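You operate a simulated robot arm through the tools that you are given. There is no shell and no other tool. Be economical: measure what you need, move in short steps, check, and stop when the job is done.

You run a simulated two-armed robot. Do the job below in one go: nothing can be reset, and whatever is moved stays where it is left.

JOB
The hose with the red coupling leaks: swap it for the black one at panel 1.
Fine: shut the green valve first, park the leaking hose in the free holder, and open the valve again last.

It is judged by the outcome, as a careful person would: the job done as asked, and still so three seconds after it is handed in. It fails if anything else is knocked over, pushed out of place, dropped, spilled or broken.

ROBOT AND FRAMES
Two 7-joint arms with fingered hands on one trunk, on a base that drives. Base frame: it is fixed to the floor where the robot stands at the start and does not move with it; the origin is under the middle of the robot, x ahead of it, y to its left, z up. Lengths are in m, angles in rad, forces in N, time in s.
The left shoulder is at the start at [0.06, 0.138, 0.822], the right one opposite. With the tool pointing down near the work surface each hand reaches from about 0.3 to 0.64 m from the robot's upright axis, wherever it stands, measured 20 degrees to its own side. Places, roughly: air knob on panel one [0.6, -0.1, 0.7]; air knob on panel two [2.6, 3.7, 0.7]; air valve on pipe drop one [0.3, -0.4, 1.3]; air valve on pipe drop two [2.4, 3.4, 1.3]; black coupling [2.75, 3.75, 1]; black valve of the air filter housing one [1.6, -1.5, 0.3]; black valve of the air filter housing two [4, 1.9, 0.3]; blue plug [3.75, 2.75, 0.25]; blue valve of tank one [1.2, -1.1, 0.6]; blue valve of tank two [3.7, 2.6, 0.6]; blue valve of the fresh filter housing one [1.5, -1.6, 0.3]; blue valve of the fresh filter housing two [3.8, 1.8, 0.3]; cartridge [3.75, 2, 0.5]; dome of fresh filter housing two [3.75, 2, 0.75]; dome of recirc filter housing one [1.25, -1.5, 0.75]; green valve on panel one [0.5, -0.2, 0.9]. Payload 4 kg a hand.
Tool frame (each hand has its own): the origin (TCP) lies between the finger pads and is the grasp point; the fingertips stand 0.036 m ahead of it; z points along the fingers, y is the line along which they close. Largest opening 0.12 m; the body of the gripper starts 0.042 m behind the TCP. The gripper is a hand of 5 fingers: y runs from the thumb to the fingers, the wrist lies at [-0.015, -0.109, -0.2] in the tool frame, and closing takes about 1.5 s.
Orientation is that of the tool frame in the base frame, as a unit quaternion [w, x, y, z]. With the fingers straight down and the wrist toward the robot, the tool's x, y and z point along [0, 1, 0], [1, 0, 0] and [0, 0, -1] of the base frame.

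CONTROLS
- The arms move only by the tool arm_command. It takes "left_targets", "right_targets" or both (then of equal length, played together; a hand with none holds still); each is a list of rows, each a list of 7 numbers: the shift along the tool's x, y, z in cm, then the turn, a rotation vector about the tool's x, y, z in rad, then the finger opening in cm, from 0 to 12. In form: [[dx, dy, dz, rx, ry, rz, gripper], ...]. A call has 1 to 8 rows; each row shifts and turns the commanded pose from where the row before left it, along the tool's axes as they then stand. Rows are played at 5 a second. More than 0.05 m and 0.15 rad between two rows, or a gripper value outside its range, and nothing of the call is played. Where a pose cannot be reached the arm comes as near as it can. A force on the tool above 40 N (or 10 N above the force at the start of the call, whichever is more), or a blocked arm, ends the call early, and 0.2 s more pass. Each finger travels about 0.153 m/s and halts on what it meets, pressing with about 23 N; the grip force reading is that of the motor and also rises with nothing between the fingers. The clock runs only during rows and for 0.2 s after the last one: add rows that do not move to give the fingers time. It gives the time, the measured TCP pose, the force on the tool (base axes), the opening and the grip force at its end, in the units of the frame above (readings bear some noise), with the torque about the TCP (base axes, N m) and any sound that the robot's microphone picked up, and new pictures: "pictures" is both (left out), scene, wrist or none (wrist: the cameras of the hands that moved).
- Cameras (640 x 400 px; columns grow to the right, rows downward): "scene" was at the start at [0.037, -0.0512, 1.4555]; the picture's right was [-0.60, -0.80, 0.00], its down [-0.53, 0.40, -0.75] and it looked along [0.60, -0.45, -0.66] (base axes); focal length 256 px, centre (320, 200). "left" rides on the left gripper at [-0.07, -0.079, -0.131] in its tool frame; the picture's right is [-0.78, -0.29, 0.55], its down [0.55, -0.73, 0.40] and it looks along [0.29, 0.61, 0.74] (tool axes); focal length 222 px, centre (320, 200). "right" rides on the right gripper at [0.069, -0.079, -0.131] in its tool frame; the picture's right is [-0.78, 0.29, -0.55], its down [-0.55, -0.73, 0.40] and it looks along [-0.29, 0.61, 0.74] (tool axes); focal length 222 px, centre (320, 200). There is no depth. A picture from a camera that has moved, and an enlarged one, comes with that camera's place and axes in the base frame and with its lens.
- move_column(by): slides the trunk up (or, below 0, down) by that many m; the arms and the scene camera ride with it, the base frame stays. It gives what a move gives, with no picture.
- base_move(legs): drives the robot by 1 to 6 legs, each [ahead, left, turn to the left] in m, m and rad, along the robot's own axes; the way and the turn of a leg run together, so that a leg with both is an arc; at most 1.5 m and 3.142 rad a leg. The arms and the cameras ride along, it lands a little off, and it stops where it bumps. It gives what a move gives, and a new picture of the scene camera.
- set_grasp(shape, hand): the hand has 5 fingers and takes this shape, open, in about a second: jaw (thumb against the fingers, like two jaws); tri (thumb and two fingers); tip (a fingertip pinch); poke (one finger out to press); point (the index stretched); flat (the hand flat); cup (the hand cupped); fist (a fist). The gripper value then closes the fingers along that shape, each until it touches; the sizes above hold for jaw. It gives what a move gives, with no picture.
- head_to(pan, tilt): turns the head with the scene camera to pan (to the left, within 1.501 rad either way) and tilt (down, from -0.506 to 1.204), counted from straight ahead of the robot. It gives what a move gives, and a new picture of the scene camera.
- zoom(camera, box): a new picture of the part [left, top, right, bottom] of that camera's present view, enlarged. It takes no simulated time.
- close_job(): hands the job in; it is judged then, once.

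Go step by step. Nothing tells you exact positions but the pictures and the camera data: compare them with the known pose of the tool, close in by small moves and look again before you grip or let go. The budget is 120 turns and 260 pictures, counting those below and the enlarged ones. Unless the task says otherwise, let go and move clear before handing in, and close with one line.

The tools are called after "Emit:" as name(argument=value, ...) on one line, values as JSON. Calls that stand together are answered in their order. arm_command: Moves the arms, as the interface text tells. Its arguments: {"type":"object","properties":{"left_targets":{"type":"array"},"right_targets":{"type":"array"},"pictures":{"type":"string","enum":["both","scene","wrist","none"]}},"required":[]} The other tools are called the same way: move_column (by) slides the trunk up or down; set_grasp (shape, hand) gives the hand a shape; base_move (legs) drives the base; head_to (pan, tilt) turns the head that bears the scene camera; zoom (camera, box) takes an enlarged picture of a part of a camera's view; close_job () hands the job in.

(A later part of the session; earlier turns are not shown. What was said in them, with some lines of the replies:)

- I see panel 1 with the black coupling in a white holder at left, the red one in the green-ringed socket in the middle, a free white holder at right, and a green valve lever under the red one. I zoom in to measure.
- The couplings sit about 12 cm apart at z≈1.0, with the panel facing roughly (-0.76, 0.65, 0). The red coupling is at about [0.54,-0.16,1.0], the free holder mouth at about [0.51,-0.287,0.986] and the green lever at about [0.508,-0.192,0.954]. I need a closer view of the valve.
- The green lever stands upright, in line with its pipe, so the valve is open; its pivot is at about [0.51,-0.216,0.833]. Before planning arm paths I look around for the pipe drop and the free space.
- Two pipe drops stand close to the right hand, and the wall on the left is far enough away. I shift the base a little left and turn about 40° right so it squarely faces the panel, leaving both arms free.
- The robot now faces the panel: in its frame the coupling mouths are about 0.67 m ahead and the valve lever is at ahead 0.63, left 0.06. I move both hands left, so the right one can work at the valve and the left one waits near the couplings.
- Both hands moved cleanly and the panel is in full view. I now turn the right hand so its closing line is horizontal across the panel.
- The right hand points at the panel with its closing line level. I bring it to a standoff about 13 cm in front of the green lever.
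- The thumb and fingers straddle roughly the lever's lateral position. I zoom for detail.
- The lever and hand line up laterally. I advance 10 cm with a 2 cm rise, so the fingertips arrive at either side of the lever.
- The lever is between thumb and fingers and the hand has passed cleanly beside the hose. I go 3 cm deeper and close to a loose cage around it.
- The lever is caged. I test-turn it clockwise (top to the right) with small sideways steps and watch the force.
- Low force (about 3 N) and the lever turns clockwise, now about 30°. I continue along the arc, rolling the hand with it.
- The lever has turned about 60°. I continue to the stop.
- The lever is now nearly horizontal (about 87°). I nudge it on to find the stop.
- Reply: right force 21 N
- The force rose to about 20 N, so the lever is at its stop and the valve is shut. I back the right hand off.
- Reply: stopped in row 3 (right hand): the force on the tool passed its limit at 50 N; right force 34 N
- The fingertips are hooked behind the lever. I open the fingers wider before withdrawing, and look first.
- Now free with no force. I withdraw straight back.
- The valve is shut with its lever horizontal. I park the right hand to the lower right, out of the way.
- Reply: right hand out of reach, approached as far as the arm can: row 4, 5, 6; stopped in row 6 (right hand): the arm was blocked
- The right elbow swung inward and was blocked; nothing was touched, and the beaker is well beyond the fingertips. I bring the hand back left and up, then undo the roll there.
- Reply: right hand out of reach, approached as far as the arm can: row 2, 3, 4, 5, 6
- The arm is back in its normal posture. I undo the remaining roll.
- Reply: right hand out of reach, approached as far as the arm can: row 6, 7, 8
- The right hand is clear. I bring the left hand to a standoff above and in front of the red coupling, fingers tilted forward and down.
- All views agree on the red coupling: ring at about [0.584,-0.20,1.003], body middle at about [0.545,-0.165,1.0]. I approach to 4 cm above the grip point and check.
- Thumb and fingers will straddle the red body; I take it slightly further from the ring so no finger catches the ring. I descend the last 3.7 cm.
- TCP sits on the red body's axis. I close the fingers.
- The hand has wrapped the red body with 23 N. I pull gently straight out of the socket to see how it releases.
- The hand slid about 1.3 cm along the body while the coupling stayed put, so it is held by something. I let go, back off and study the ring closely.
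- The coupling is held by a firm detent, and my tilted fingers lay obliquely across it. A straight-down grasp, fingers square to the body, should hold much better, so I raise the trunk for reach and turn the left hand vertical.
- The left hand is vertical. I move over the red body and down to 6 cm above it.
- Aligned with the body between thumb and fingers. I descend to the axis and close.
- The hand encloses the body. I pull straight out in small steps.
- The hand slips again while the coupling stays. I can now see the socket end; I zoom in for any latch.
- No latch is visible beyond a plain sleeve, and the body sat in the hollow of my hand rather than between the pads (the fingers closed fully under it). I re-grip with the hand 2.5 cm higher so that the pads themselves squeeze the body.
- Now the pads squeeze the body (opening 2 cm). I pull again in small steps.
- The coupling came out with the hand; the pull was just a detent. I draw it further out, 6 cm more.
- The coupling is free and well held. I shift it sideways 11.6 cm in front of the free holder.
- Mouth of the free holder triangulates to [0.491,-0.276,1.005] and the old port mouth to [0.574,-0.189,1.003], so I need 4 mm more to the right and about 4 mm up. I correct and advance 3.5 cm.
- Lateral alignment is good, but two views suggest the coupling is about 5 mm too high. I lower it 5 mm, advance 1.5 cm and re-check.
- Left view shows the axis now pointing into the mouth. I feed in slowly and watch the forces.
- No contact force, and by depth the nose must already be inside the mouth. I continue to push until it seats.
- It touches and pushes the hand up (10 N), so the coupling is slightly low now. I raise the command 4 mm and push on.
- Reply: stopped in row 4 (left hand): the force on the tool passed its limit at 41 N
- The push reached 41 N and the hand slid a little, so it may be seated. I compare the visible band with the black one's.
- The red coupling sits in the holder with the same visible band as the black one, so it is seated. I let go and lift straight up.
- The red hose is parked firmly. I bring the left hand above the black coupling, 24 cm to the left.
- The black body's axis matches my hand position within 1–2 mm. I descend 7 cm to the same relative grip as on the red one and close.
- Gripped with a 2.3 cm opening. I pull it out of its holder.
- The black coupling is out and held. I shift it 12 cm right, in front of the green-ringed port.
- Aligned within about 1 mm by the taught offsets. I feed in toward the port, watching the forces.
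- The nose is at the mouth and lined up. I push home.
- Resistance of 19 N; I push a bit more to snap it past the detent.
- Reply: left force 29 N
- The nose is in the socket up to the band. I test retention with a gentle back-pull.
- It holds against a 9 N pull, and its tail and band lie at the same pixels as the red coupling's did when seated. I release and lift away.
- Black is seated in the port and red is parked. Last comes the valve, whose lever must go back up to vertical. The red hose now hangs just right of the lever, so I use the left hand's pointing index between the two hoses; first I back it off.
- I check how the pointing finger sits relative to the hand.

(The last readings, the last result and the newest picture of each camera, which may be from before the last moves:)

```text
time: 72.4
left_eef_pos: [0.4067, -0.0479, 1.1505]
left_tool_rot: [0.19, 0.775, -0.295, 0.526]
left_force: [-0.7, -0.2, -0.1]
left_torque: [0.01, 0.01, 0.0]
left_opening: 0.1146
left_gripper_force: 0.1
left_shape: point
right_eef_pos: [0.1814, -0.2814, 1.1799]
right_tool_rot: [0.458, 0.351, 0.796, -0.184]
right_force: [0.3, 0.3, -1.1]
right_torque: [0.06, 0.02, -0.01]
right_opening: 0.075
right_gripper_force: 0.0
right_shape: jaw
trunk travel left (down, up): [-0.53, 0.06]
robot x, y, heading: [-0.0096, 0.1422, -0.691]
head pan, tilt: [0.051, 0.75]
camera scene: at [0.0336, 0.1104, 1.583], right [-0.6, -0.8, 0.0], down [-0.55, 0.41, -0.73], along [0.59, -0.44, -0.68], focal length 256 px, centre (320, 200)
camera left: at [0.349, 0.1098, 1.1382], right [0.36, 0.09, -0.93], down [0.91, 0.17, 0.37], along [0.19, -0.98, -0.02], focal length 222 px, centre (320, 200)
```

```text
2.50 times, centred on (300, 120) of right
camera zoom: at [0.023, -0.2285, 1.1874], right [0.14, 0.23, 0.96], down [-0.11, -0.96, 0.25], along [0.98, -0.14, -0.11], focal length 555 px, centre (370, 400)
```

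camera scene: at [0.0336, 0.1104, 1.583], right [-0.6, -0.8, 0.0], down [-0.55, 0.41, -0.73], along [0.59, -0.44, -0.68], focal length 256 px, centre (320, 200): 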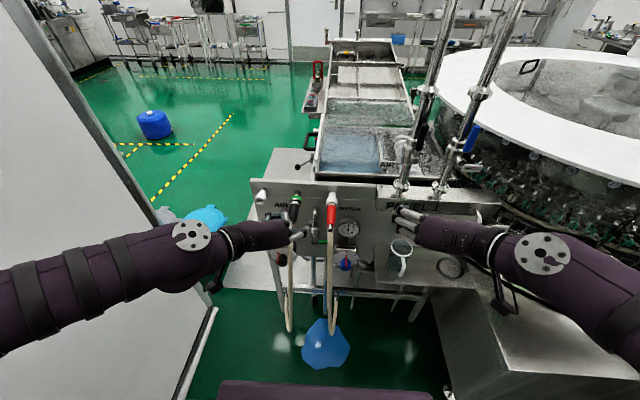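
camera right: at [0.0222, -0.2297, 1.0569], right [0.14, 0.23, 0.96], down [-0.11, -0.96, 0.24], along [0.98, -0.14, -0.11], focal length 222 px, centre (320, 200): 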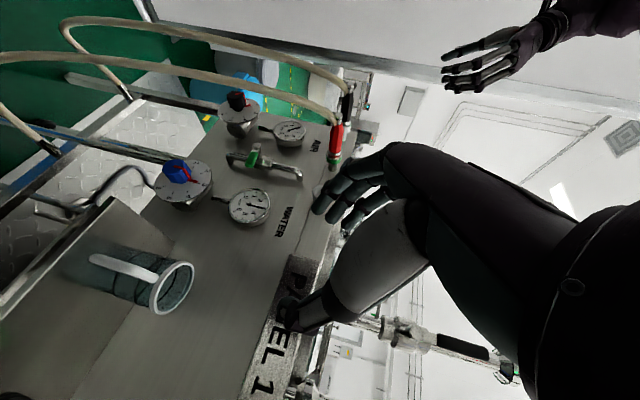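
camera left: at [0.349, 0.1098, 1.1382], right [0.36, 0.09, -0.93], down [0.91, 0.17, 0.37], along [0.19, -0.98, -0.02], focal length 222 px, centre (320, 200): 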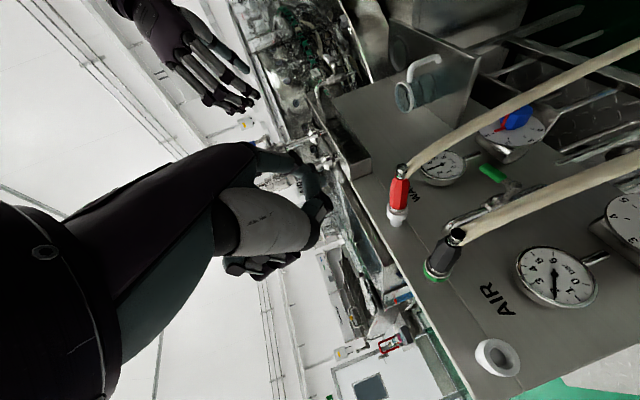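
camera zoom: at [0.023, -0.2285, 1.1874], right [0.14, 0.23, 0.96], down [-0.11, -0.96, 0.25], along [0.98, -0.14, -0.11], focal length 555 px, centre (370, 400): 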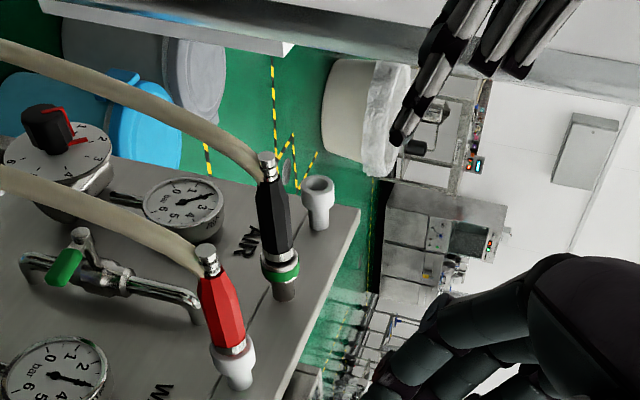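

The index stretches out on one side of the hand (about 7 cm in +y, 3 cm in −x). Rolling the hand so +y points up puts the index on top with the narrow hand below it, which fits between the two hoses. I shift and begin the roll.

Emit:
arm_command(left_targets=[[0, 2, 1, 0, 0, 0, 12], [0, 2, 1, 0, 0, 0, 12], [0, 2, 1, 0, 0, 0, 12], [0, 0, 0, 0, 0, -0.15, 12], [0, 0, 0, 0, 0, -0.15, 12], [0, 0, 0, 0, 0, -0.15, 12], [0, 0, 0, 0, 0, -0.15, 12], [0, 0, 0, 0, 0, -0.15, 12]], pictures="none")

Emit:
arm_command(left_targets=[[0, 0, 0, 0, 0, -0.15, 12], [0, 0, 0, 0, 0, -0.15, 12], [0, 0, 0, 0, 0, -0.15, 12], [0, 0, 0, 0, 0, -0.15, 12], [0, 0, 0, 0, 0, -0.15, 12]], pictures="both")

```text
time: 74.2
left_eef_pos: [0.4014, -0.1399, 1.1494]
left_tool_rot: [0.357, 0.832, -0.014, 0.426]
left_force: [0.2, -0.9, -0.2]
left_torque: [0.04, 0.01, 0.01]
left_opening: 0.0
left_gripper_force: 0.0
left_shape: point
left hand out of reach, approached as far as the arm can: row 6, 7, 8
right_eef_pos: [0.1795, -0.282, 1.1819]
right_tool_rot: [0.458, 0.351, 0.796, -0.183]
right_force: [-0.9, -0.6, 0.0]
right_torque: [0.01, -0.01, 0.02]
right_opening: 0.0748
right_gripper_force: 0.0
right_shape: jaw
trunk travel left (down, up): [-0.53, 0.06]
robot x, y, heading: [-0.0123, 0.1391, -0.693]
head pan, tilt: [0.051, 0.75]
```

```text
time: 75.4
left_eef_pos: [0.4407, -0.1633, 1.1667]
left_tool_rot: [0.489, 0.777, 0.292, 0.266]
left_force: [0.8, -0.1, -0.1]
left_torque: [-0.03, -0.04, -0.03]
left_opening: 0.0002
left_gripper_force: 0.0
left_shape: point
left hand out of reach, approached as far as the arm can: row 1, 2, 3, 4, 5
right_eef_pos: [0.1812, -0.2812, 1.1811]
right_tool_rot: [0.459, 0.351, 0.795, -0.183]
right_force: [-0.5, -0.3, 0.1]
right_torque: [0.03, 0.01, -0.01]
right_opening: 0.075
right_gripper_force: 0.1
right_shape: jaw
trunk travel left (down, up): [-0.53, 0.06]
robot x, y, heading: [-0.0131, 0.142, -0.691]
head pan, tilt: [0.051, 0.75]
camera scene: at [0.0329, 0.1099, 1.583], right [-0.6, -0.8, 0.0], down [-0.55, 0.41, -0.73], along [0.59, -0.44, -0.68], focal length 256 px, centre (320, 200)
camera left: at [0.2869, -0.1057, 1.1343], right [-0.21, -0.79, -0.57], down [0.51, 0.41, -0.75], along [0.83, -0.46, 0.32], focal length 222 px, centre (320, 200)
```

scene: 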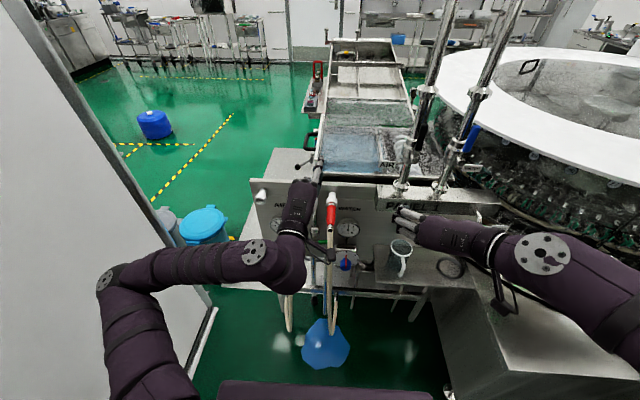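
left: 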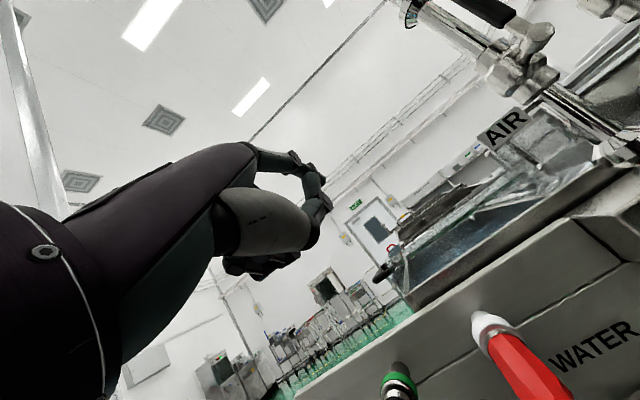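

Emit:
zoom(camera="scene", box=[250, 150, 370, 260])

Emit:
zoom(camera="left", box=[200, 130, 360, 290])

```text
3.64 times, centred on (310, 205) of scene
camera zoom: at [0.0329, 0.1099, 1.583], right [-0.6, -0.8, 0.0], down [-0.55, 0.41, -0.73], along [0.59, -0.44, -0.68], focal length 929 px, centre (356, 182)
```

zoom: 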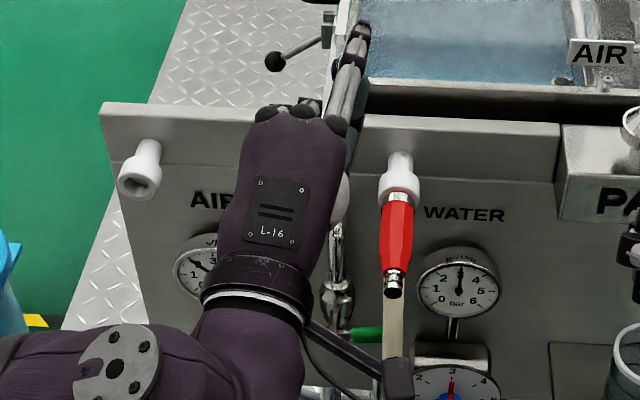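

```text
2.50 times, centred on (280, 210) of left
camera zoom: at [0.2869, -0.1057, 1.1343], right [-0.21, -0.79, -0.57], down [0.51, 0.41, -0.75], along [0.83, -0.46, 0.32], focal length 555 px, centre (420, 175)
```

zoom: 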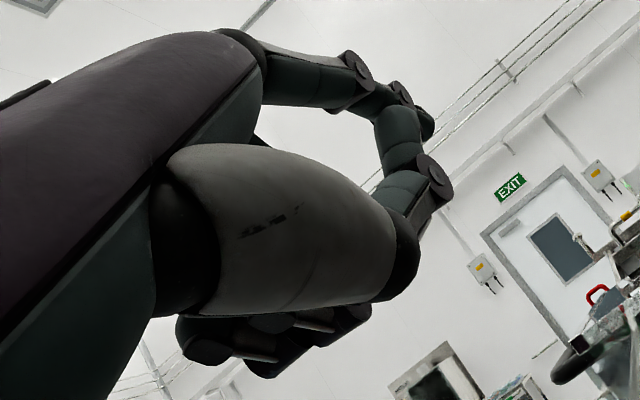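

The hand is rolled, with the index straight on top. To lower it safely past the couplings I first back the base off 15 cm, then bring the trunk down.

Emit:
base_move(legs=[[-0.15, 0, 0]])

Emit:
move_column(by=-0.13)

```text
time: 76.8
left_eef_pos: [0.3228, -0.0621, 1.1666]
left_tool_rot: [0.489, 0.777, 0.293, 0.268]
left_force: [-0.1, -1.2, -0.5]
left_torque: [0.01, 0.01, -0.03]
left_opening: 0.0
left_gripper_force: 0.1
left_shape: point
right_eef_pos: [0.0643, -0.1823, 1.1811]
right_tool_rot: [0.46, 0.349, 0.796, -0.182]
right_force: [-0.3, -0.3, -0.9]
right_torque: [0.02, -0.04, 0.04]
right_opening: 0.0749
right_gripper_force: 0.1
right_shape: jaw
trunk travel left (down, up): [-0.53, 0.06]
robot x, y, heading: [-0.1275, 0.2395, -0.685]
head pan, tilt: [0.051, 0.75]
camera scene: at [-0.087, 0.2089, 1.583], right [-0.59, -0.8, 0.0], down [-0.55, 0.4, -0.73], along [0.59, -0.43, -0.68], focal length 256 px, centre (320, 200)
```

scene: 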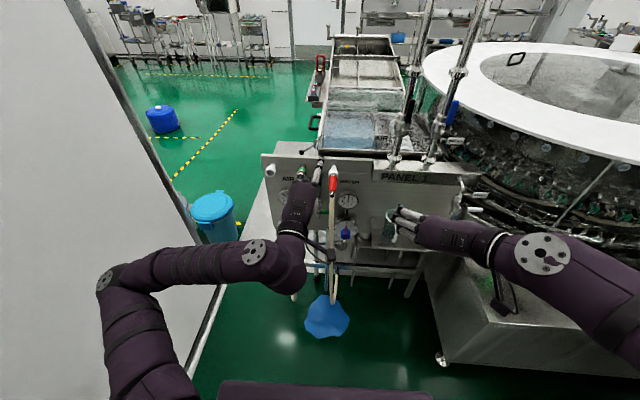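

```text
time: 78.4
left_eef_pos: [0.3238, -0.0622, 1.0354]
left_tool_rot: [0.488, 0.777, 0.293, 0.268]
left_force: [-0.9, 0.6, -0.2]
left_torque: [-0.01, 0.0, -0.01]
left_opening: 0.0001
left_gripper_force: 0.0
left_shape: point
right_eef_pos: [0.063, -0.1817, 1.0514]
right_tool_rot: [0.459, 0.349, 0.796, -0.183]
right_force: [-0.1, -0.2, 0.1]
right_torque: [0.01, 0.01, 0.04]
right_opening: 0.075
right_gripper_force: 0.0
right_shape: jaw
trunk travel left (down, up): [-0.4, 0.19]
robot x, y, heading: [-0.1282, 0.2401, -0.687]
head pan, tilt: [0.051, 0.75]
```

I lower the left hand by itself, about 26 cm.

Emit:
arm_command(left_targets=[[-0.4, -3.7, 1.9, 0, 0, 0, 12], [-0.4, -3.7, 1.9, 0, 0, 0, 12], [-0.4, -3.7, 1.9, 0, 0, 0, 12], [-0.4, -3.7, 1.9, 0, 0, 0, 12], [-0.4, -3.7, 1.9, 0, 0, 0, 12], [-0.4, -3.7, 1.9, 0, 0, 0, 12], [0, 0, 0, 0, 0, 0, 12]], pictures="both")

```text
time: 80.0
left_eef_pos: [0.3507, -0.0705, 0.7895]
left_tool_rot: [0.488, 0.777, 0.293, 0.268]
left_force: [-0.3, -0.3, 0.0]
left_torque: [0.04, 0.0, 0.04]
left_opening: 0.1144
left_gripper_force: 0.1
left_shape: point
left hand out of reach, approached as far as the arm can: row 1, 6
right_eef_pos: [0.0646, -0.1827, 1.0511]
right_tool_rot: [0.458, 0.349, 0.797, -0.182]
right_force: [-0.2, 0.2, -0.2]
right_torque: [0.02, -0.01, 0.02]
right_opening: 0.0749
right_gripper_force: 0.0
right_shape: jaw
trunk travel left (down, up): [-0.4, 0.19]
robot x, y, heading: [-0.1276, 0.2375, -0.685]
head pan, tilt: [0.051, 0.75]
camera scene: at [-0.0857, 0.2078, 1.4529], right [-0.59, -0.8, 0.0], down [-0.55, 0.41, -0.73], along [0.59, -0.43, -0.68], focal length 256 px, centre (320, 200)
camera left: at [0.1963, -0.0132, 0.7589], right [-0.21, -0.79, -0.58], down [0.51, 0.41, -0.75], along [0.83, -0.45, 0.32], focal length 222 px, centre (320, 200)
```

scene: 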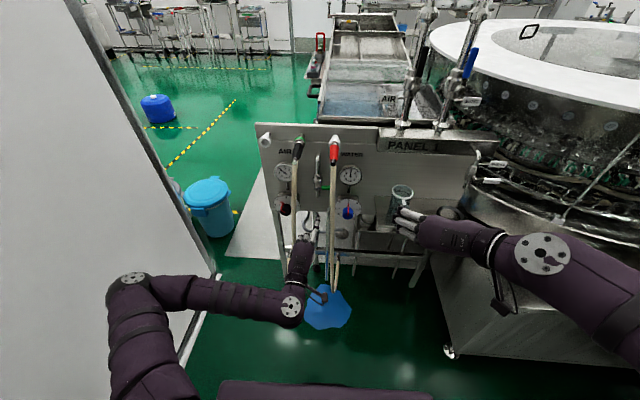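
left: 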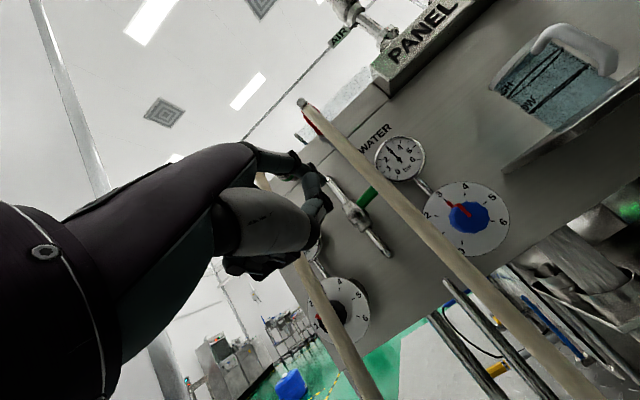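

The hand is between the two hoses with the lever ahead. I zoom to locate the fingertip relative to the lever.

Emit:
zoom(camera="left", box=[230, 120, 430, 280])

Emit:
zoom(camera="scene", box=[260, 130, 380, 270])

```text
2.50 times, centred on (330, 200) of left
camera zoom: at [0.1963, -0.0132, 0.7589], right [-0.21, -0.79, -0.58], down [0.51, 0.41, -0.75], along [0.83, -0.45, 0.32], focal length 555 px, centre (295, 200)
```

zoom: 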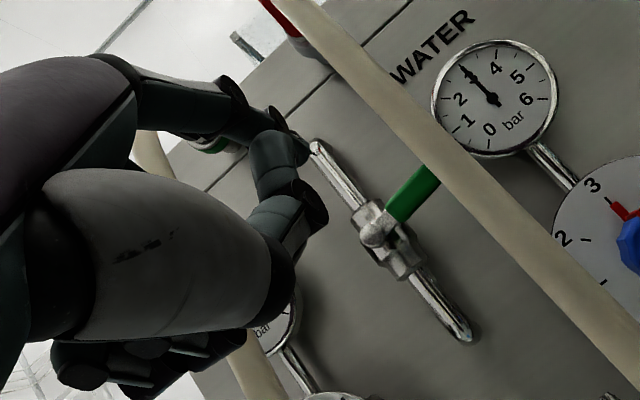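

```text
2.86 times, centred on (320, 200) of scene
camera zoom: at [-0.0857, 0.2078, 1.4529], right [-0.59, -0.8, 0.0], down [-0.55, 0.41, -0.73], along [0.59, -0.43, -0.68], focal length 730 px, centre (320, 200)
```

zoom: 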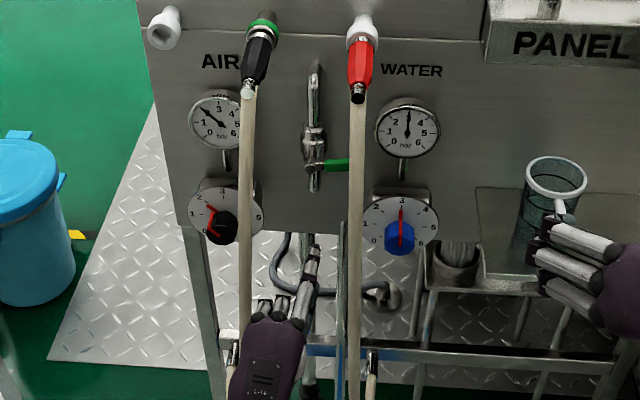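

Triangulated: fingertip at [0.374,-0.126,0.850], lever centre at [0.485,-0.244,0.835]. I lower the finger below lever height and advance about 10 cm between the hoses.

Emit:
arm_command(left_targets=[[-1.2, -2, 0.9, 0, 0, 0, 12], [-1.2, -2, 0.9, 0, 0, 0, 12], [0.27, 1.27, 3.17, 0, 0, 0, 12], [0.27, 1.27, 3.17, 0, 0, 0, 12], [0.27, 1.27, 3.17, 0, 0, 0, 12], [0, 0, 0, 0, 0, 0, 12]], pictures="none")

Emit:
zoom(camera="left", box=[200, 100, 440, 300])

Emit:
zoom(camera="scene", box=[270, 150, 370, 270])

```text
time: 81.4
left_eef_pos: [0.4432, -0.1013, 0.7663]
left_tool_rot: [0.488, 0.777, 0.293, 0.268]
left_force: [-0.7, 0.2, 0.1]
left_torque: [0.01, 0.01, -0.03]
left_opening: 0.1141
left_gripper_force: 0.0
left_shape: point
left hand out of reach, approached as far as the arm can: row 1, 2, 3, 4, 5
right_eef_pos: [0.0632, -0.1836, 1.0513]
right_tool_rot: [0.458, 0.35, 0.797, -0.182]
right_force: [-0.1, -1.2, -0.1]
right_torque: [0.02, 0.0, 0.0]
right_opening: 0.0751
right_gripper_force: 0.1
right_shape: jaw
trunk travel left (down, up): [-0.4, 0.19]
robot x, y, heading: [-0.1252, 0.2356, -0.686]
head pan, tilt: [0.051, 0.75]
```

```text
2.00 times, centred on (320, 200) of left
camera zoom: at [0.289, -0.0445, 0.7349], right [-0.21, -0.79, -0.58], down [0.51, 0.41, -0.75], along [0.83, -0.45, 0.32], focal length 444 px, centre (320, 200)
```

zoom: 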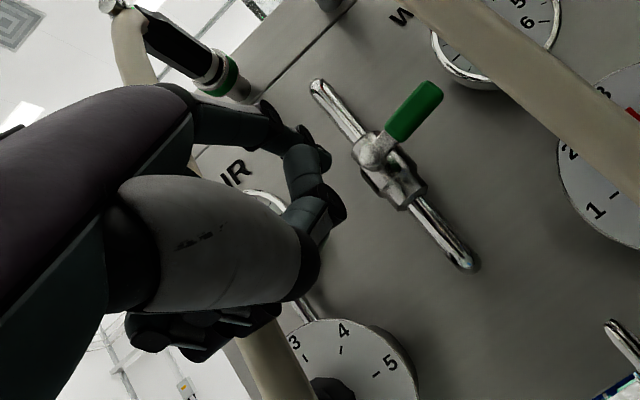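

```text
3.33 times, centred on (320, 210) of scene
camera zoom: at [-0.0857, 0.2079, 1.4529], right [-0.59, -0.8, 0.0], down [-0.55, 0.41, -0.73], along [0.59, -0.43, -0.68], focal length 852 px, centre (320, 167)
```

zoom: 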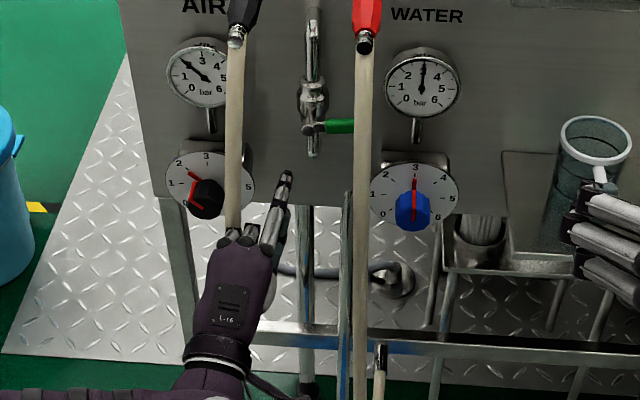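

The arm hit a reach limit and the hand sits about 5 cm too far left. I strafe the base 4.5 cm to the right instead.

Emit:
base_move(legs=[[0, -0.045, 0]])

Emit:
zoom(camera="left", box=[200, 100, 440, 300])

Emit:
zoom(camera="scene", box=[260, 150, 360, 270])

```text
time: 82.3
left_eef_pos: [0.414, -0.1372, 0.766]
left_tool_rot: [0.489, 0.778, 0.292, 0.267]
left_force: [0.5, 1.4, 0.3]
left_torque: [-0.01, 0.03, 0.0]
left_opening: 0.114
left_gripper_force: 0.0
left_shape: point
right_eef_pos: [0.034, -0.2199, 1.051]
right_tool_rot: [0.459, 0.349, 0.796, -0.182]
right_force: [-0.7, -0.2, -1.3]
right_torque: [0.03, -0.03, 0.01]
right_opening: 0.0748
right_gripper_force: 0.0
right_shape: jaw
trunk travel left (down, up): [-0.4, 0.19]
robot x, y, heading: [-0.1559, 0.2006, -0.69]
head pan, tilt: [0.051, 0.75]
camera scene: at [-0.1155, 0.1718, 1.453], right [-0.59, -0.8, 0.0], down [-0.55, 0.41, -0.73], along [0.59, -0.43, -0.68], focal length 256 px, centre (320, 200)
```

scene: 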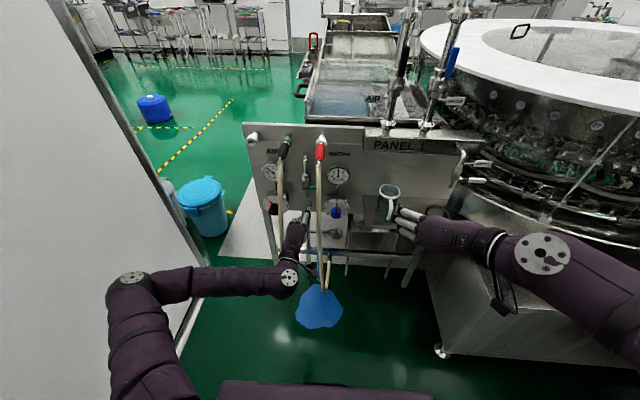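

```text
2.00 times, centred on (320, 200) of left
camera zoom: at [0.2592, -0.0802, 0.735], right [-0.21, -0.79, -0.58], down [0.51, 0.41, -0.75], along [0.83, -0.45, 0.32], focal length 444 px, centre (320, 200)
```

zoom: 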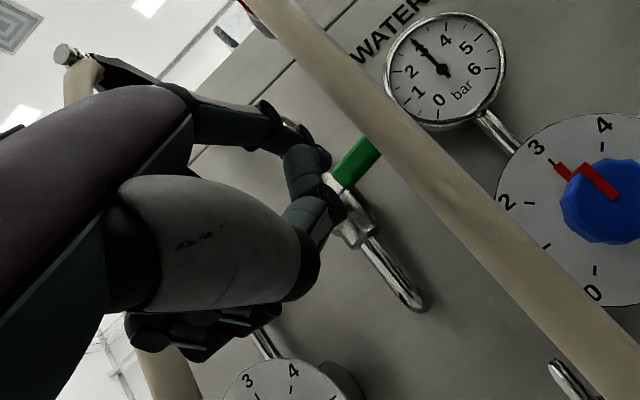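

```text
3.33 times, centred on (310, 210) of scene
camera zoom: at [-0.1155, 0.1718, 1.453], right [-0.59, -0.8, 0.0], down [-0.55, 0.41, -0.73], along [0.59, -0.43, -0.68], focal length 852 px, centre (353, 167)
```

zoom: 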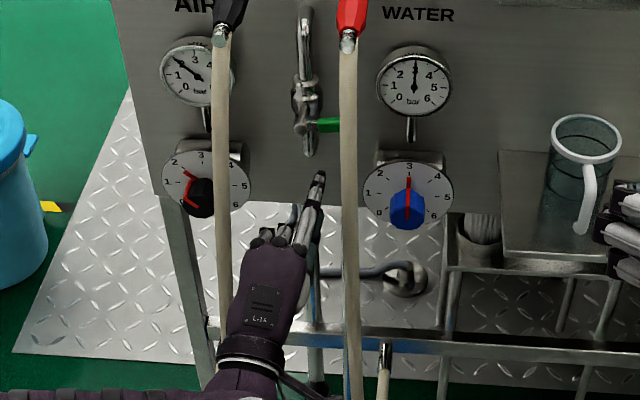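

The finger is now exactly between the hoses, in line under the lever. I lower the trunk 2.5 cm, then roll the base 8 cm forward to bring the finger under the lever.

Emit:
move_column(by=-0.025)

Emit:
base_move(legs=[[0.06, 0, 0]])

Emit:
zoom(camera="left", box=[240, 120, 440, 280])

Emit:
zoom(camera="scene", box=[260, 150, 360, 250])

```text
time: 83.0
left_eef_pos: [0.4137, -0.1366, 0.7406]
left_tool_rot: [0.488, 0.777, 0.293, 0.268]
left_force: [-0.1, -0.6, -0.3]
left_torque: [0.01, -0.03, 0.0]
left_opening: 0.1141
left_gripper_force: 0.1
left_shape: point
right_eef_pos: [0.0351, -0.2183, 1.0262]
right_tool_rot: [0.458, 0.35, 0.797, -0.183]
right_force: [-0.3, -0.1, 0.8]
right_torque: [0.01, -0.01, -0.01]
right_opening: 0.075
right_gripper_force: 0.1
right_shape: jaw
trunk travel left (down, up): [-0.375, 0.215]
robot x, y, heading: [-0.1559, 0.2062, -0.689]
head pan, tilt: [0.051, 0.75]
```

```text
time: 84.0
left_eef_pos: [0.4627, -0.1752, 0.7408]
left_tool_rot: [0.488, 0.778, 0.293, 0.267]
left_force: [-0.5, -0.2, 0.1]
left_torque: [-0.01, -0.01, 0.01]
left_opening: 0.1141
left_gripper_force: 0.2
left_shape: point
right_eef_pos: [0.0853, -0.2575, 1.0258]
right_tool_rot: [0.459, 0.348, 0.797, -0.182]
right_force: [0.5, -0.1, 0.0]
right_torque: [-0.02, 0.0, 0.0]
right_opening: 0.0752
right_gripper_force: 0.1
right_shape: jaw
trunk travel left (down, up): [-0.375, 0.215]
robot x, y, heading: [-0.1079, 0.1641, -0.686]
head pan, tilt: [0.051, 0.75]
camera scene: at [-0.0659, 0.1324, 1.4279], right [-0.59, -0.81, 0.0], down [-0.55, 0.4, -0.73], along [0.59, -0.43, -0.68], focal length 256 px, centre (320, 200)
```

scene: 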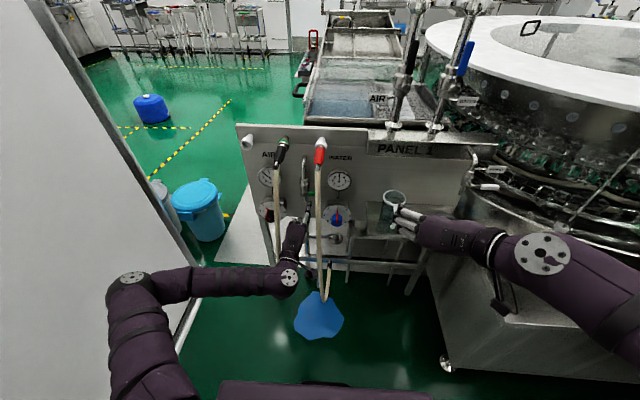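

```text
2.50 times, centred on (340, 200) of left
camera zoom: at [0.3086, -0.1191, 0.7096], right [-0.21, -0.79, -0.58], down [0.51, 0.41, -0.75], along [0.83, -0.45, 0.32], focal length 555 px, centre (270, 200)
```

zoom: 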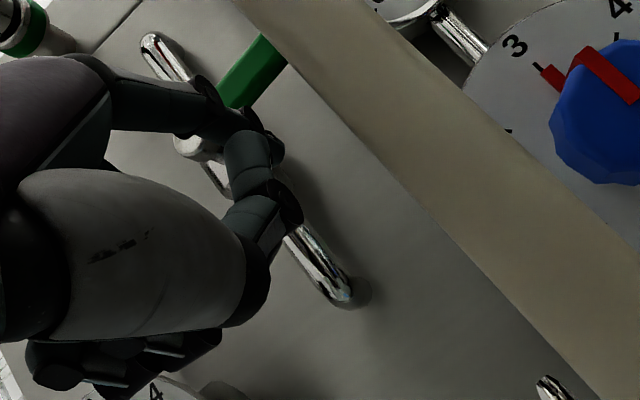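

```text
4.00 times, centred on (310, 200) of scene
camera zoom: at [-0.0659, 0.1324, 1.4279], right [-0.59, -0.81, 0.0], down [-0.55, 0.4, -0.73], along [0.59, -0.43, -0.68], focal length 1022 px, centre (360, 200)
```

zoom: 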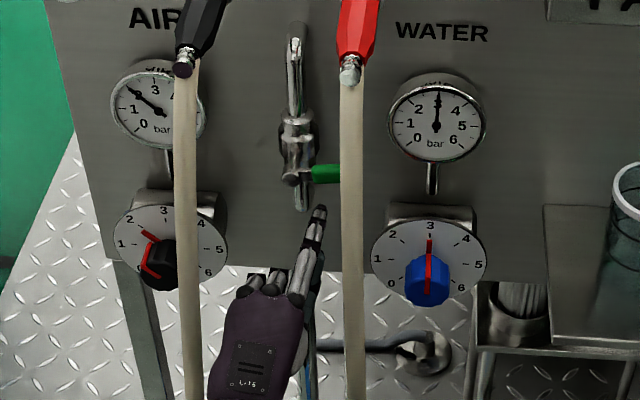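

Tip is right below the lever's green part. Another 2.2 cm forward, then lift with the trunk.

Emit:
base_move(legs=[[0.022, -0.006, 0]])

Emit:
move_column(by=0.03)

Emit:
zoom(camera="left", box=[240, 120, 440, 280])

Emit:
zoom(camera="scene", box=[270, 150, 350, 230])

```text
time: 84.8
left_eef_pos: [0.477, -0.1935, 0.7415]
left_tool_rot: [0.487, 0.778, 0.293, 0.267]
left_force: [0.1, 0.1, 0.0]
left_torque: [0.02, 0.01, 0.03]
left_opening: 0.1143
left_gripper_force: 0.0
left_shape: point
right_eef_pos: [0.0966, -0.2758, 1.0258]
right_tool_rot: [0.459, 0.348, 0.797, -0.181]
right_force: [-0.9, 0.2, -0.9]
right_torque: [0.01, -0.02, 0.01]
right_opening: 0.075
right_gripper_force: 0.0
right_shape: jaw
trunk travel left (down, up): [-0.375, 0.215]
robot x, y, heading: [-0.0966, 0.1461, -0.689]
head pan, tilt: [0.051, 0.75]
camera scene: at [-0.0531, 0.1142, 1.4279], right [-0.59, -0.81, 0.0], down [-0.55, 0.4, -0.73], along [0.59, -0.43, -0.68], focal length 256 px, centre (320, 200)
```

scene: 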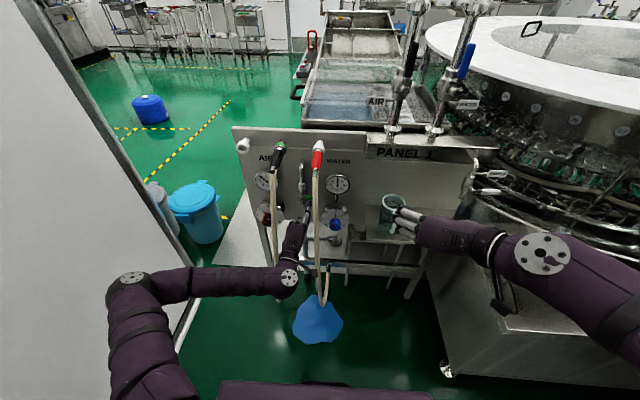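

```text
time: 85.5
left_eef_pos: [0.4749, -0.194, 0.7714]
left_tool_rot: [0.487, 0.778, 0.293, 0.268]
left_force: [-2.7, 1.1, -2.7]
left_torque: [0.08, -0.1, -0.09]
left_opening: 0.1141
left_gripper_force: 0.1
left_shape: point
right_eef_pos: [0.0973, -0.2756, 1.055]
right_tool_rot: [0.459, 0.349, 0.797, -0.182]
right_force: [0.2, -0.3, -0.1]
right_torque: [-0.02, 0.0, 0.03]
right_opening: 0.0751
right_gripper_force: 0.0
right_shape: jaw
trunk travel left (down, up): [-0.405, 0.185]
robot x, y, heading: [-0.0992, 0.1475, -0.682]
head pan, tilt: [0.051, 0.75]
```

```text
2.50 times, centred on (340, 200) of left
camera zoom: at [0.3212, -0.1372, 0.7395], right [-0.21, -0.79, -0.58], down [0.51, 0.41, -0.75], along [0.83, -0.45, 0.32], focal length 555 px, centre (270, 200)
```

zoom: 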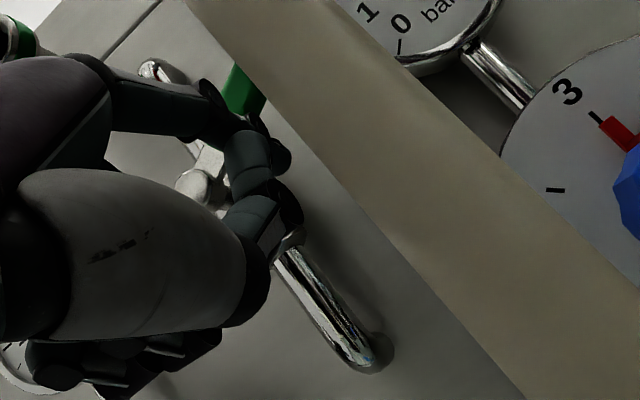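

```text
5.00 times, centred on (310, 190) of scene
camera zoom: at [-0.0533, 0.1144, 1.4579], right [-0.59, -0.81, 0.0], down [-0.55, 0.4, -0.73], along [0.59, -0.43, -0.68], focal length 1278 px, centre (370, 250)
```

zoom: 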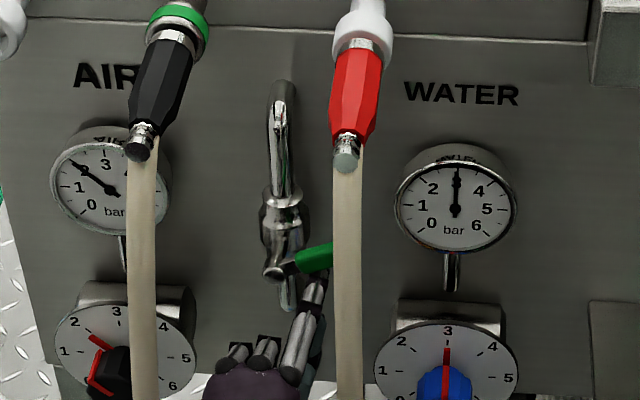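

The lever is rising (about 20°). I continue: up 2 cm more, then left.

Emit:
move_column(by=0.022)

Emit:
base_move(legs=[[0, 0.012, 0]])

Emit:
zoom(camera="scene", box=[270, 150, 350, 230])

Emit:
zoom(camera="left", box=[240, 120, 440, 280])

```text
time: 86.2
left_eef_pos: [0.4759, -0.1932, 0.7939]
left_tool_rot: [0.488, 0.778, 0.293, 0.267]
left_force: [-2.1, 0.2, -1.4]
left_torque: [0.09, -0.1, -0.02]
left_opening: 0.1143
left_gripper_force: 0.0
left_shape: point
right_eef_pos: [0.0966, -0.2767, 1.077]
right_tool_rot: [0.458, 0.349, 0.797, -0.182]
right_force: [-0.7, -0.1, 0.3]
right_torque: [-0.01, -0.02, -0.03]
right_opening: 0.0748
right_gripper_force: 0.0
right_shape: jaw
trunk travel left (down, up): [-0.427, 0.163]
robot x, y, heading: [-0.096, 0.1455, -0.69]
head pan, tilt: [0.051, 0.75]
```

```text
time: 87.0
left_eef_pos: [0.4838, -0.1844, 0.7931]
left_tool_rot: [0.488, 0.777, 0.294, 0.268]
left_force: [-2.2, -1.7, 0.3]
left_torque: [0.09, -0.14, -0.11]
left_opening: 0.0
left_gripper_force: 0.0
left_shape: point
right_eef_pos: [0.1051, -0.2676, 1.0776]
right_tool_rot: [0.458, 0.348, 0.797, -0.183]
right_force: [0.7, 0.2, 0.1]
right_torque: [0.04, -0.02, -0.04]
right_opening: 0.0752
right_gripper_force: 0.0
right_shape: jaw
trunk travel left (down, up): [-0.427, 0.163]
robot x, y, heading: [-0.0847, 0.1534, -0.688]
head pan, tilt: [0.051, 0.75]
camera scene: at [-0.0455, 0.1243, 1.48], right [-0.59, -0.81, 0.0], down [-0.55, 0.4, -0.73], along [0.59, -0.43, -0.68], focal length 256 px, centre (320, 200)
```

scene: 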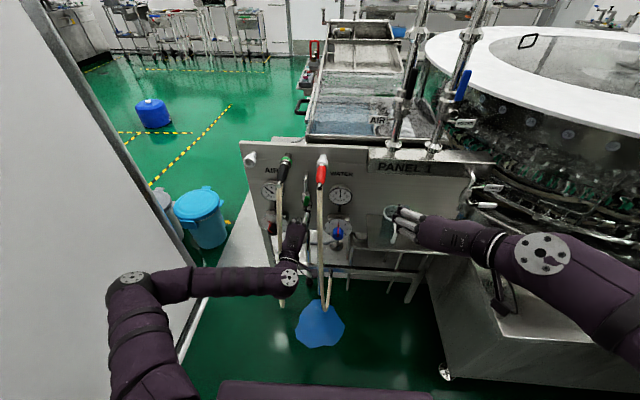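

```text
5.00 times, centred on (310, 190) of scene
camera zoom: at [-0.0455, 0.1243, 1.48], right [-0.59, -0.81, 0.0], down [-0.55, 0.4, -0.73], along [0.59, -0.43, -0.68], focal length 1278 px, centre (370, 250)
```

zoom: 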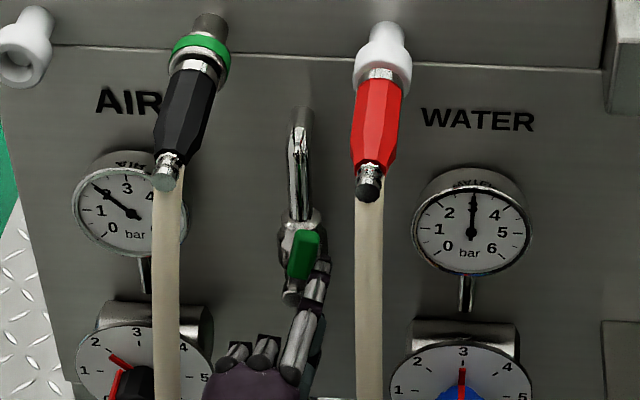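

```text
2.50 times, centred on (340, 200) of left
camera zoom: at [0.3293, -0.1275, 0.7619], right [-0.21, -0.79, -0.58], down [0.51, 0.41, -0.75], along [0.83, -0.45, 0.32], focal length 555 px, centre (270, 200)
```

zoom: 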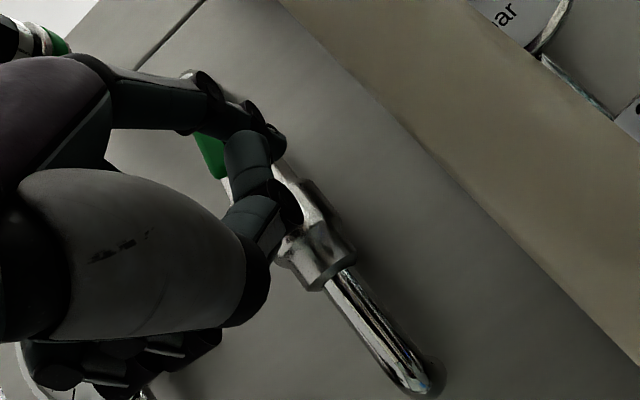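

The lever is about 70° up. I push it the rest of the way left.

Emit:
base_move(legs=[[-0.003, 0.014, 0]])

Emit:
zoom(camera="scene", box=[270, 160, 350, 240])

```text
time: 87.7
left_eef_pos: [0.4898, -0.1726, 0.7939]
left_tool_rot: [0.488, 0.778, 0.293, 0.268]
left_force: [-5.8, -7.6, 0.5]
left_torque: [0.42, -0.31, -0.42]
left_opening: 0.0003
left_gripper_force: 0.2
left_shape: point
right_eef_pos: [0.1117, -0.255, 1.0769]
right_tool_rot: [0.459, 0.349, 0.797, -0.182]
right_force: [-0.3, 0.0, 0.7]
right_torque: [0.01, 0.02, -0.02]
right_opening: 0.075
right_gripper_force: 0.0
right_shape: jaw
trunk travel left (down, up): [-0.427, 0.163]
robot x, y, heading: [-0.0844, 0.1656, -0.687]
head pan, tilt: [0.051, 0.75]
camera scene: at [-0.0394, 0.1362, 1.48], right [-0.59, -0.81, 0.0], down [-0.55, 0.4, -0.73], along [0.59, -0.43, -0.68], focal length 256 px, centre (320, 200)
```

scene: 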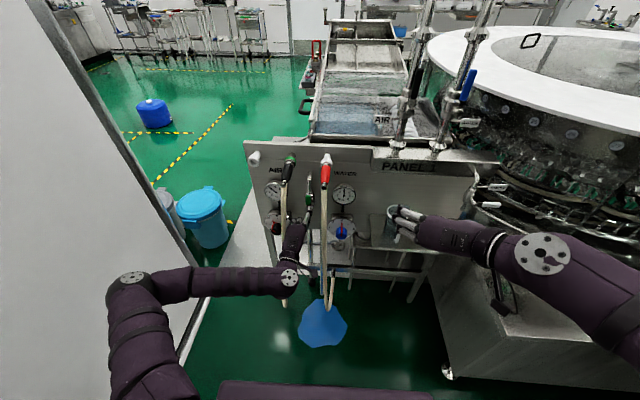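

```text
5.00 times, centred on (310, 200) of scene
camera zoom: at [-0.0394, 0.1362, 1.48], right [-0.59, -0.81, 0.0], down [-0.55, 0.4, -0.73], along [0.59, -0.43, -0.68], focal length 1278 px, centre (370, 200)
```

zoom: 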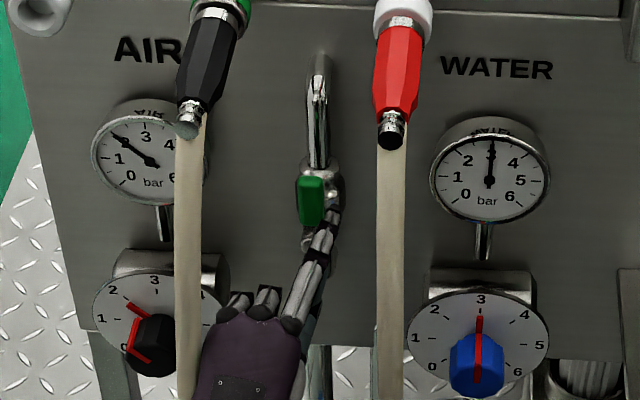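

The lever is upright again and pressing on its stop (about 10 N). I ease off to the right and back straight out between the hoses.

Emit:
base_move(legs=[[0, -0.012, 0], [-0.2, 0, 0]])

Emit:
zoom(camera="scene", box=[240, 110, 400, 230])

```text
time: 89.7
left_eef_pos: [0.3288, -0.0543, 0.7943]
left_tool_rot: [0.488, 0.777, 0.293, 0.268]
left_force: [-0.1, 0.6, 0.2]
left_torque: [0.01, 0.0, 0.0]
left_opening: 0.0
left_gripper_force: 0.1
left_shape: point
right_eef_pos: [-0.0489, -0.1388, 1.0782]
right_tool_rot: [0.461, 0.347, 0.797, -0.181]
right_force: [-0.3, 0.2, -0.1]
right_torque: [-0.03, 0.0, 0.02]
right_opening: 0.0752
right_gripper_force: 0.1
right_shape: jaw
trunk travel left (down, up): [-0.427, 0.163]
robot x, y, heading: [-0.2417, 0.2846, -0.684]
head pan, tilt: [0.051, 0.75]
camera scene: at [-0.2008, 0.2524, 1.48], right [-0.59, -0.81, 0.0], down [-0.55, 0.4, -0.73], along [0.59, -0.43, -0.68], focal length 256 px, centre (320, 200)
```

scene: 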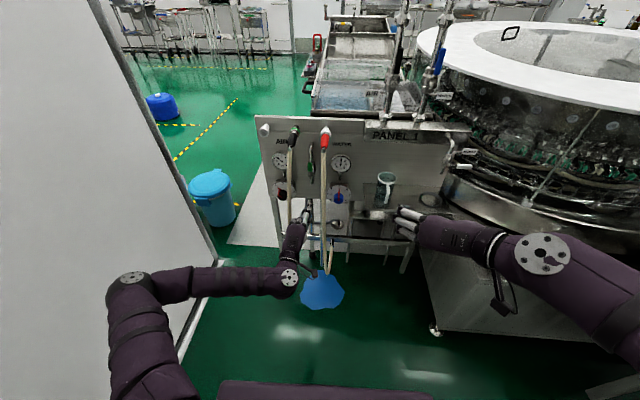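

```text
3.33 times, centred on (320, 170) of scene
camera zoom: at [-0.2008, 0.2524, 1.48], right [-0.59, -0.81, 0.0], down [-0.55, 0.4, -0.73], along [0.59, -0.43, -0.68], focal length 852 px, centre (320, 300)
```

zoom: 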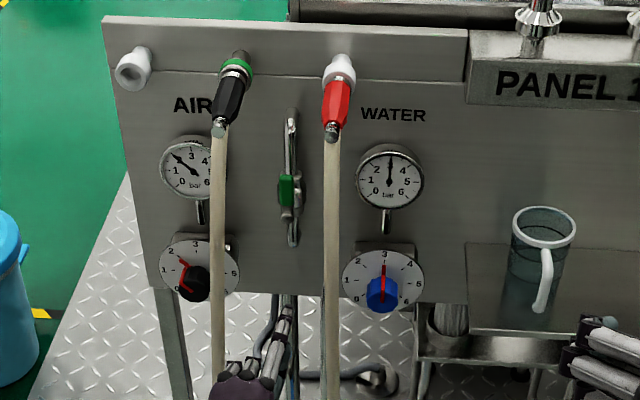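

Everything looks in place. A final close check of the lever and both couplings.

Emit:
zoom(camera="scene", box=[280, 120, 345, 190])

Emit:
zoom(camera="left", box=[240, 60, 460, 280])

```text
5.71 times, centred on (312, 155) of scene
camera zoom: at [-0.2008, 0.2524, 1.48], right [-0.59, -0.81, 0.0], down [-0.55, 0.4, -0.73], along [0.59, -0.43, -0.68], focal length 1460 px, centre (363, 457)
```

zoom: 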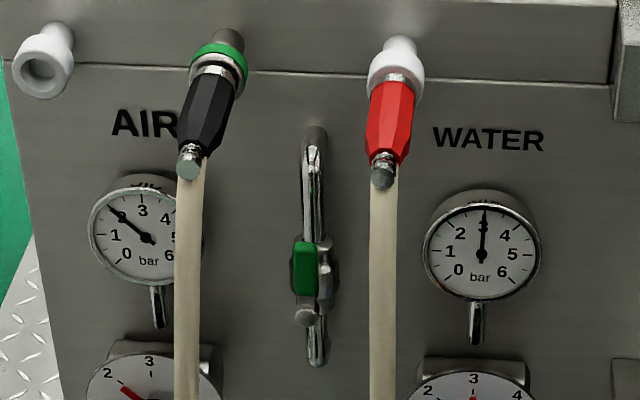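

```text
1.82 times, centred on (350, 170) of left
camera zoom: at [0.1746, 0.0015, 0.7623], right [-0.21, -0.79, -0.58], down [0.51, 0.41, -0.75], along [0.83, -0.45, 0.32], focal length 404 px, centre (266, 254)
```

zoom: 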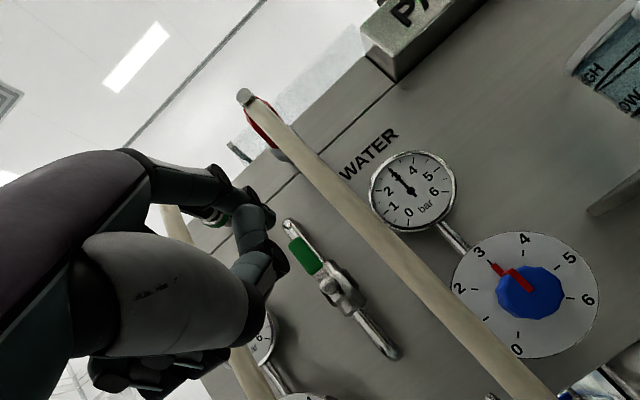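

The lever is upright and in line with its pipe, black is seated in the green-ringed port, red is parked in the holder, and the hands are clear. I hand in the job.

Emit:
close_job()

```text
The job is handed in.
```

The leaking red hose is swapped for the black one at panel 1: I shut the green valve first, parked the red hose in the free holder, seated the black hose in the port (it held against a 9 N pull), and opened the valve again last.
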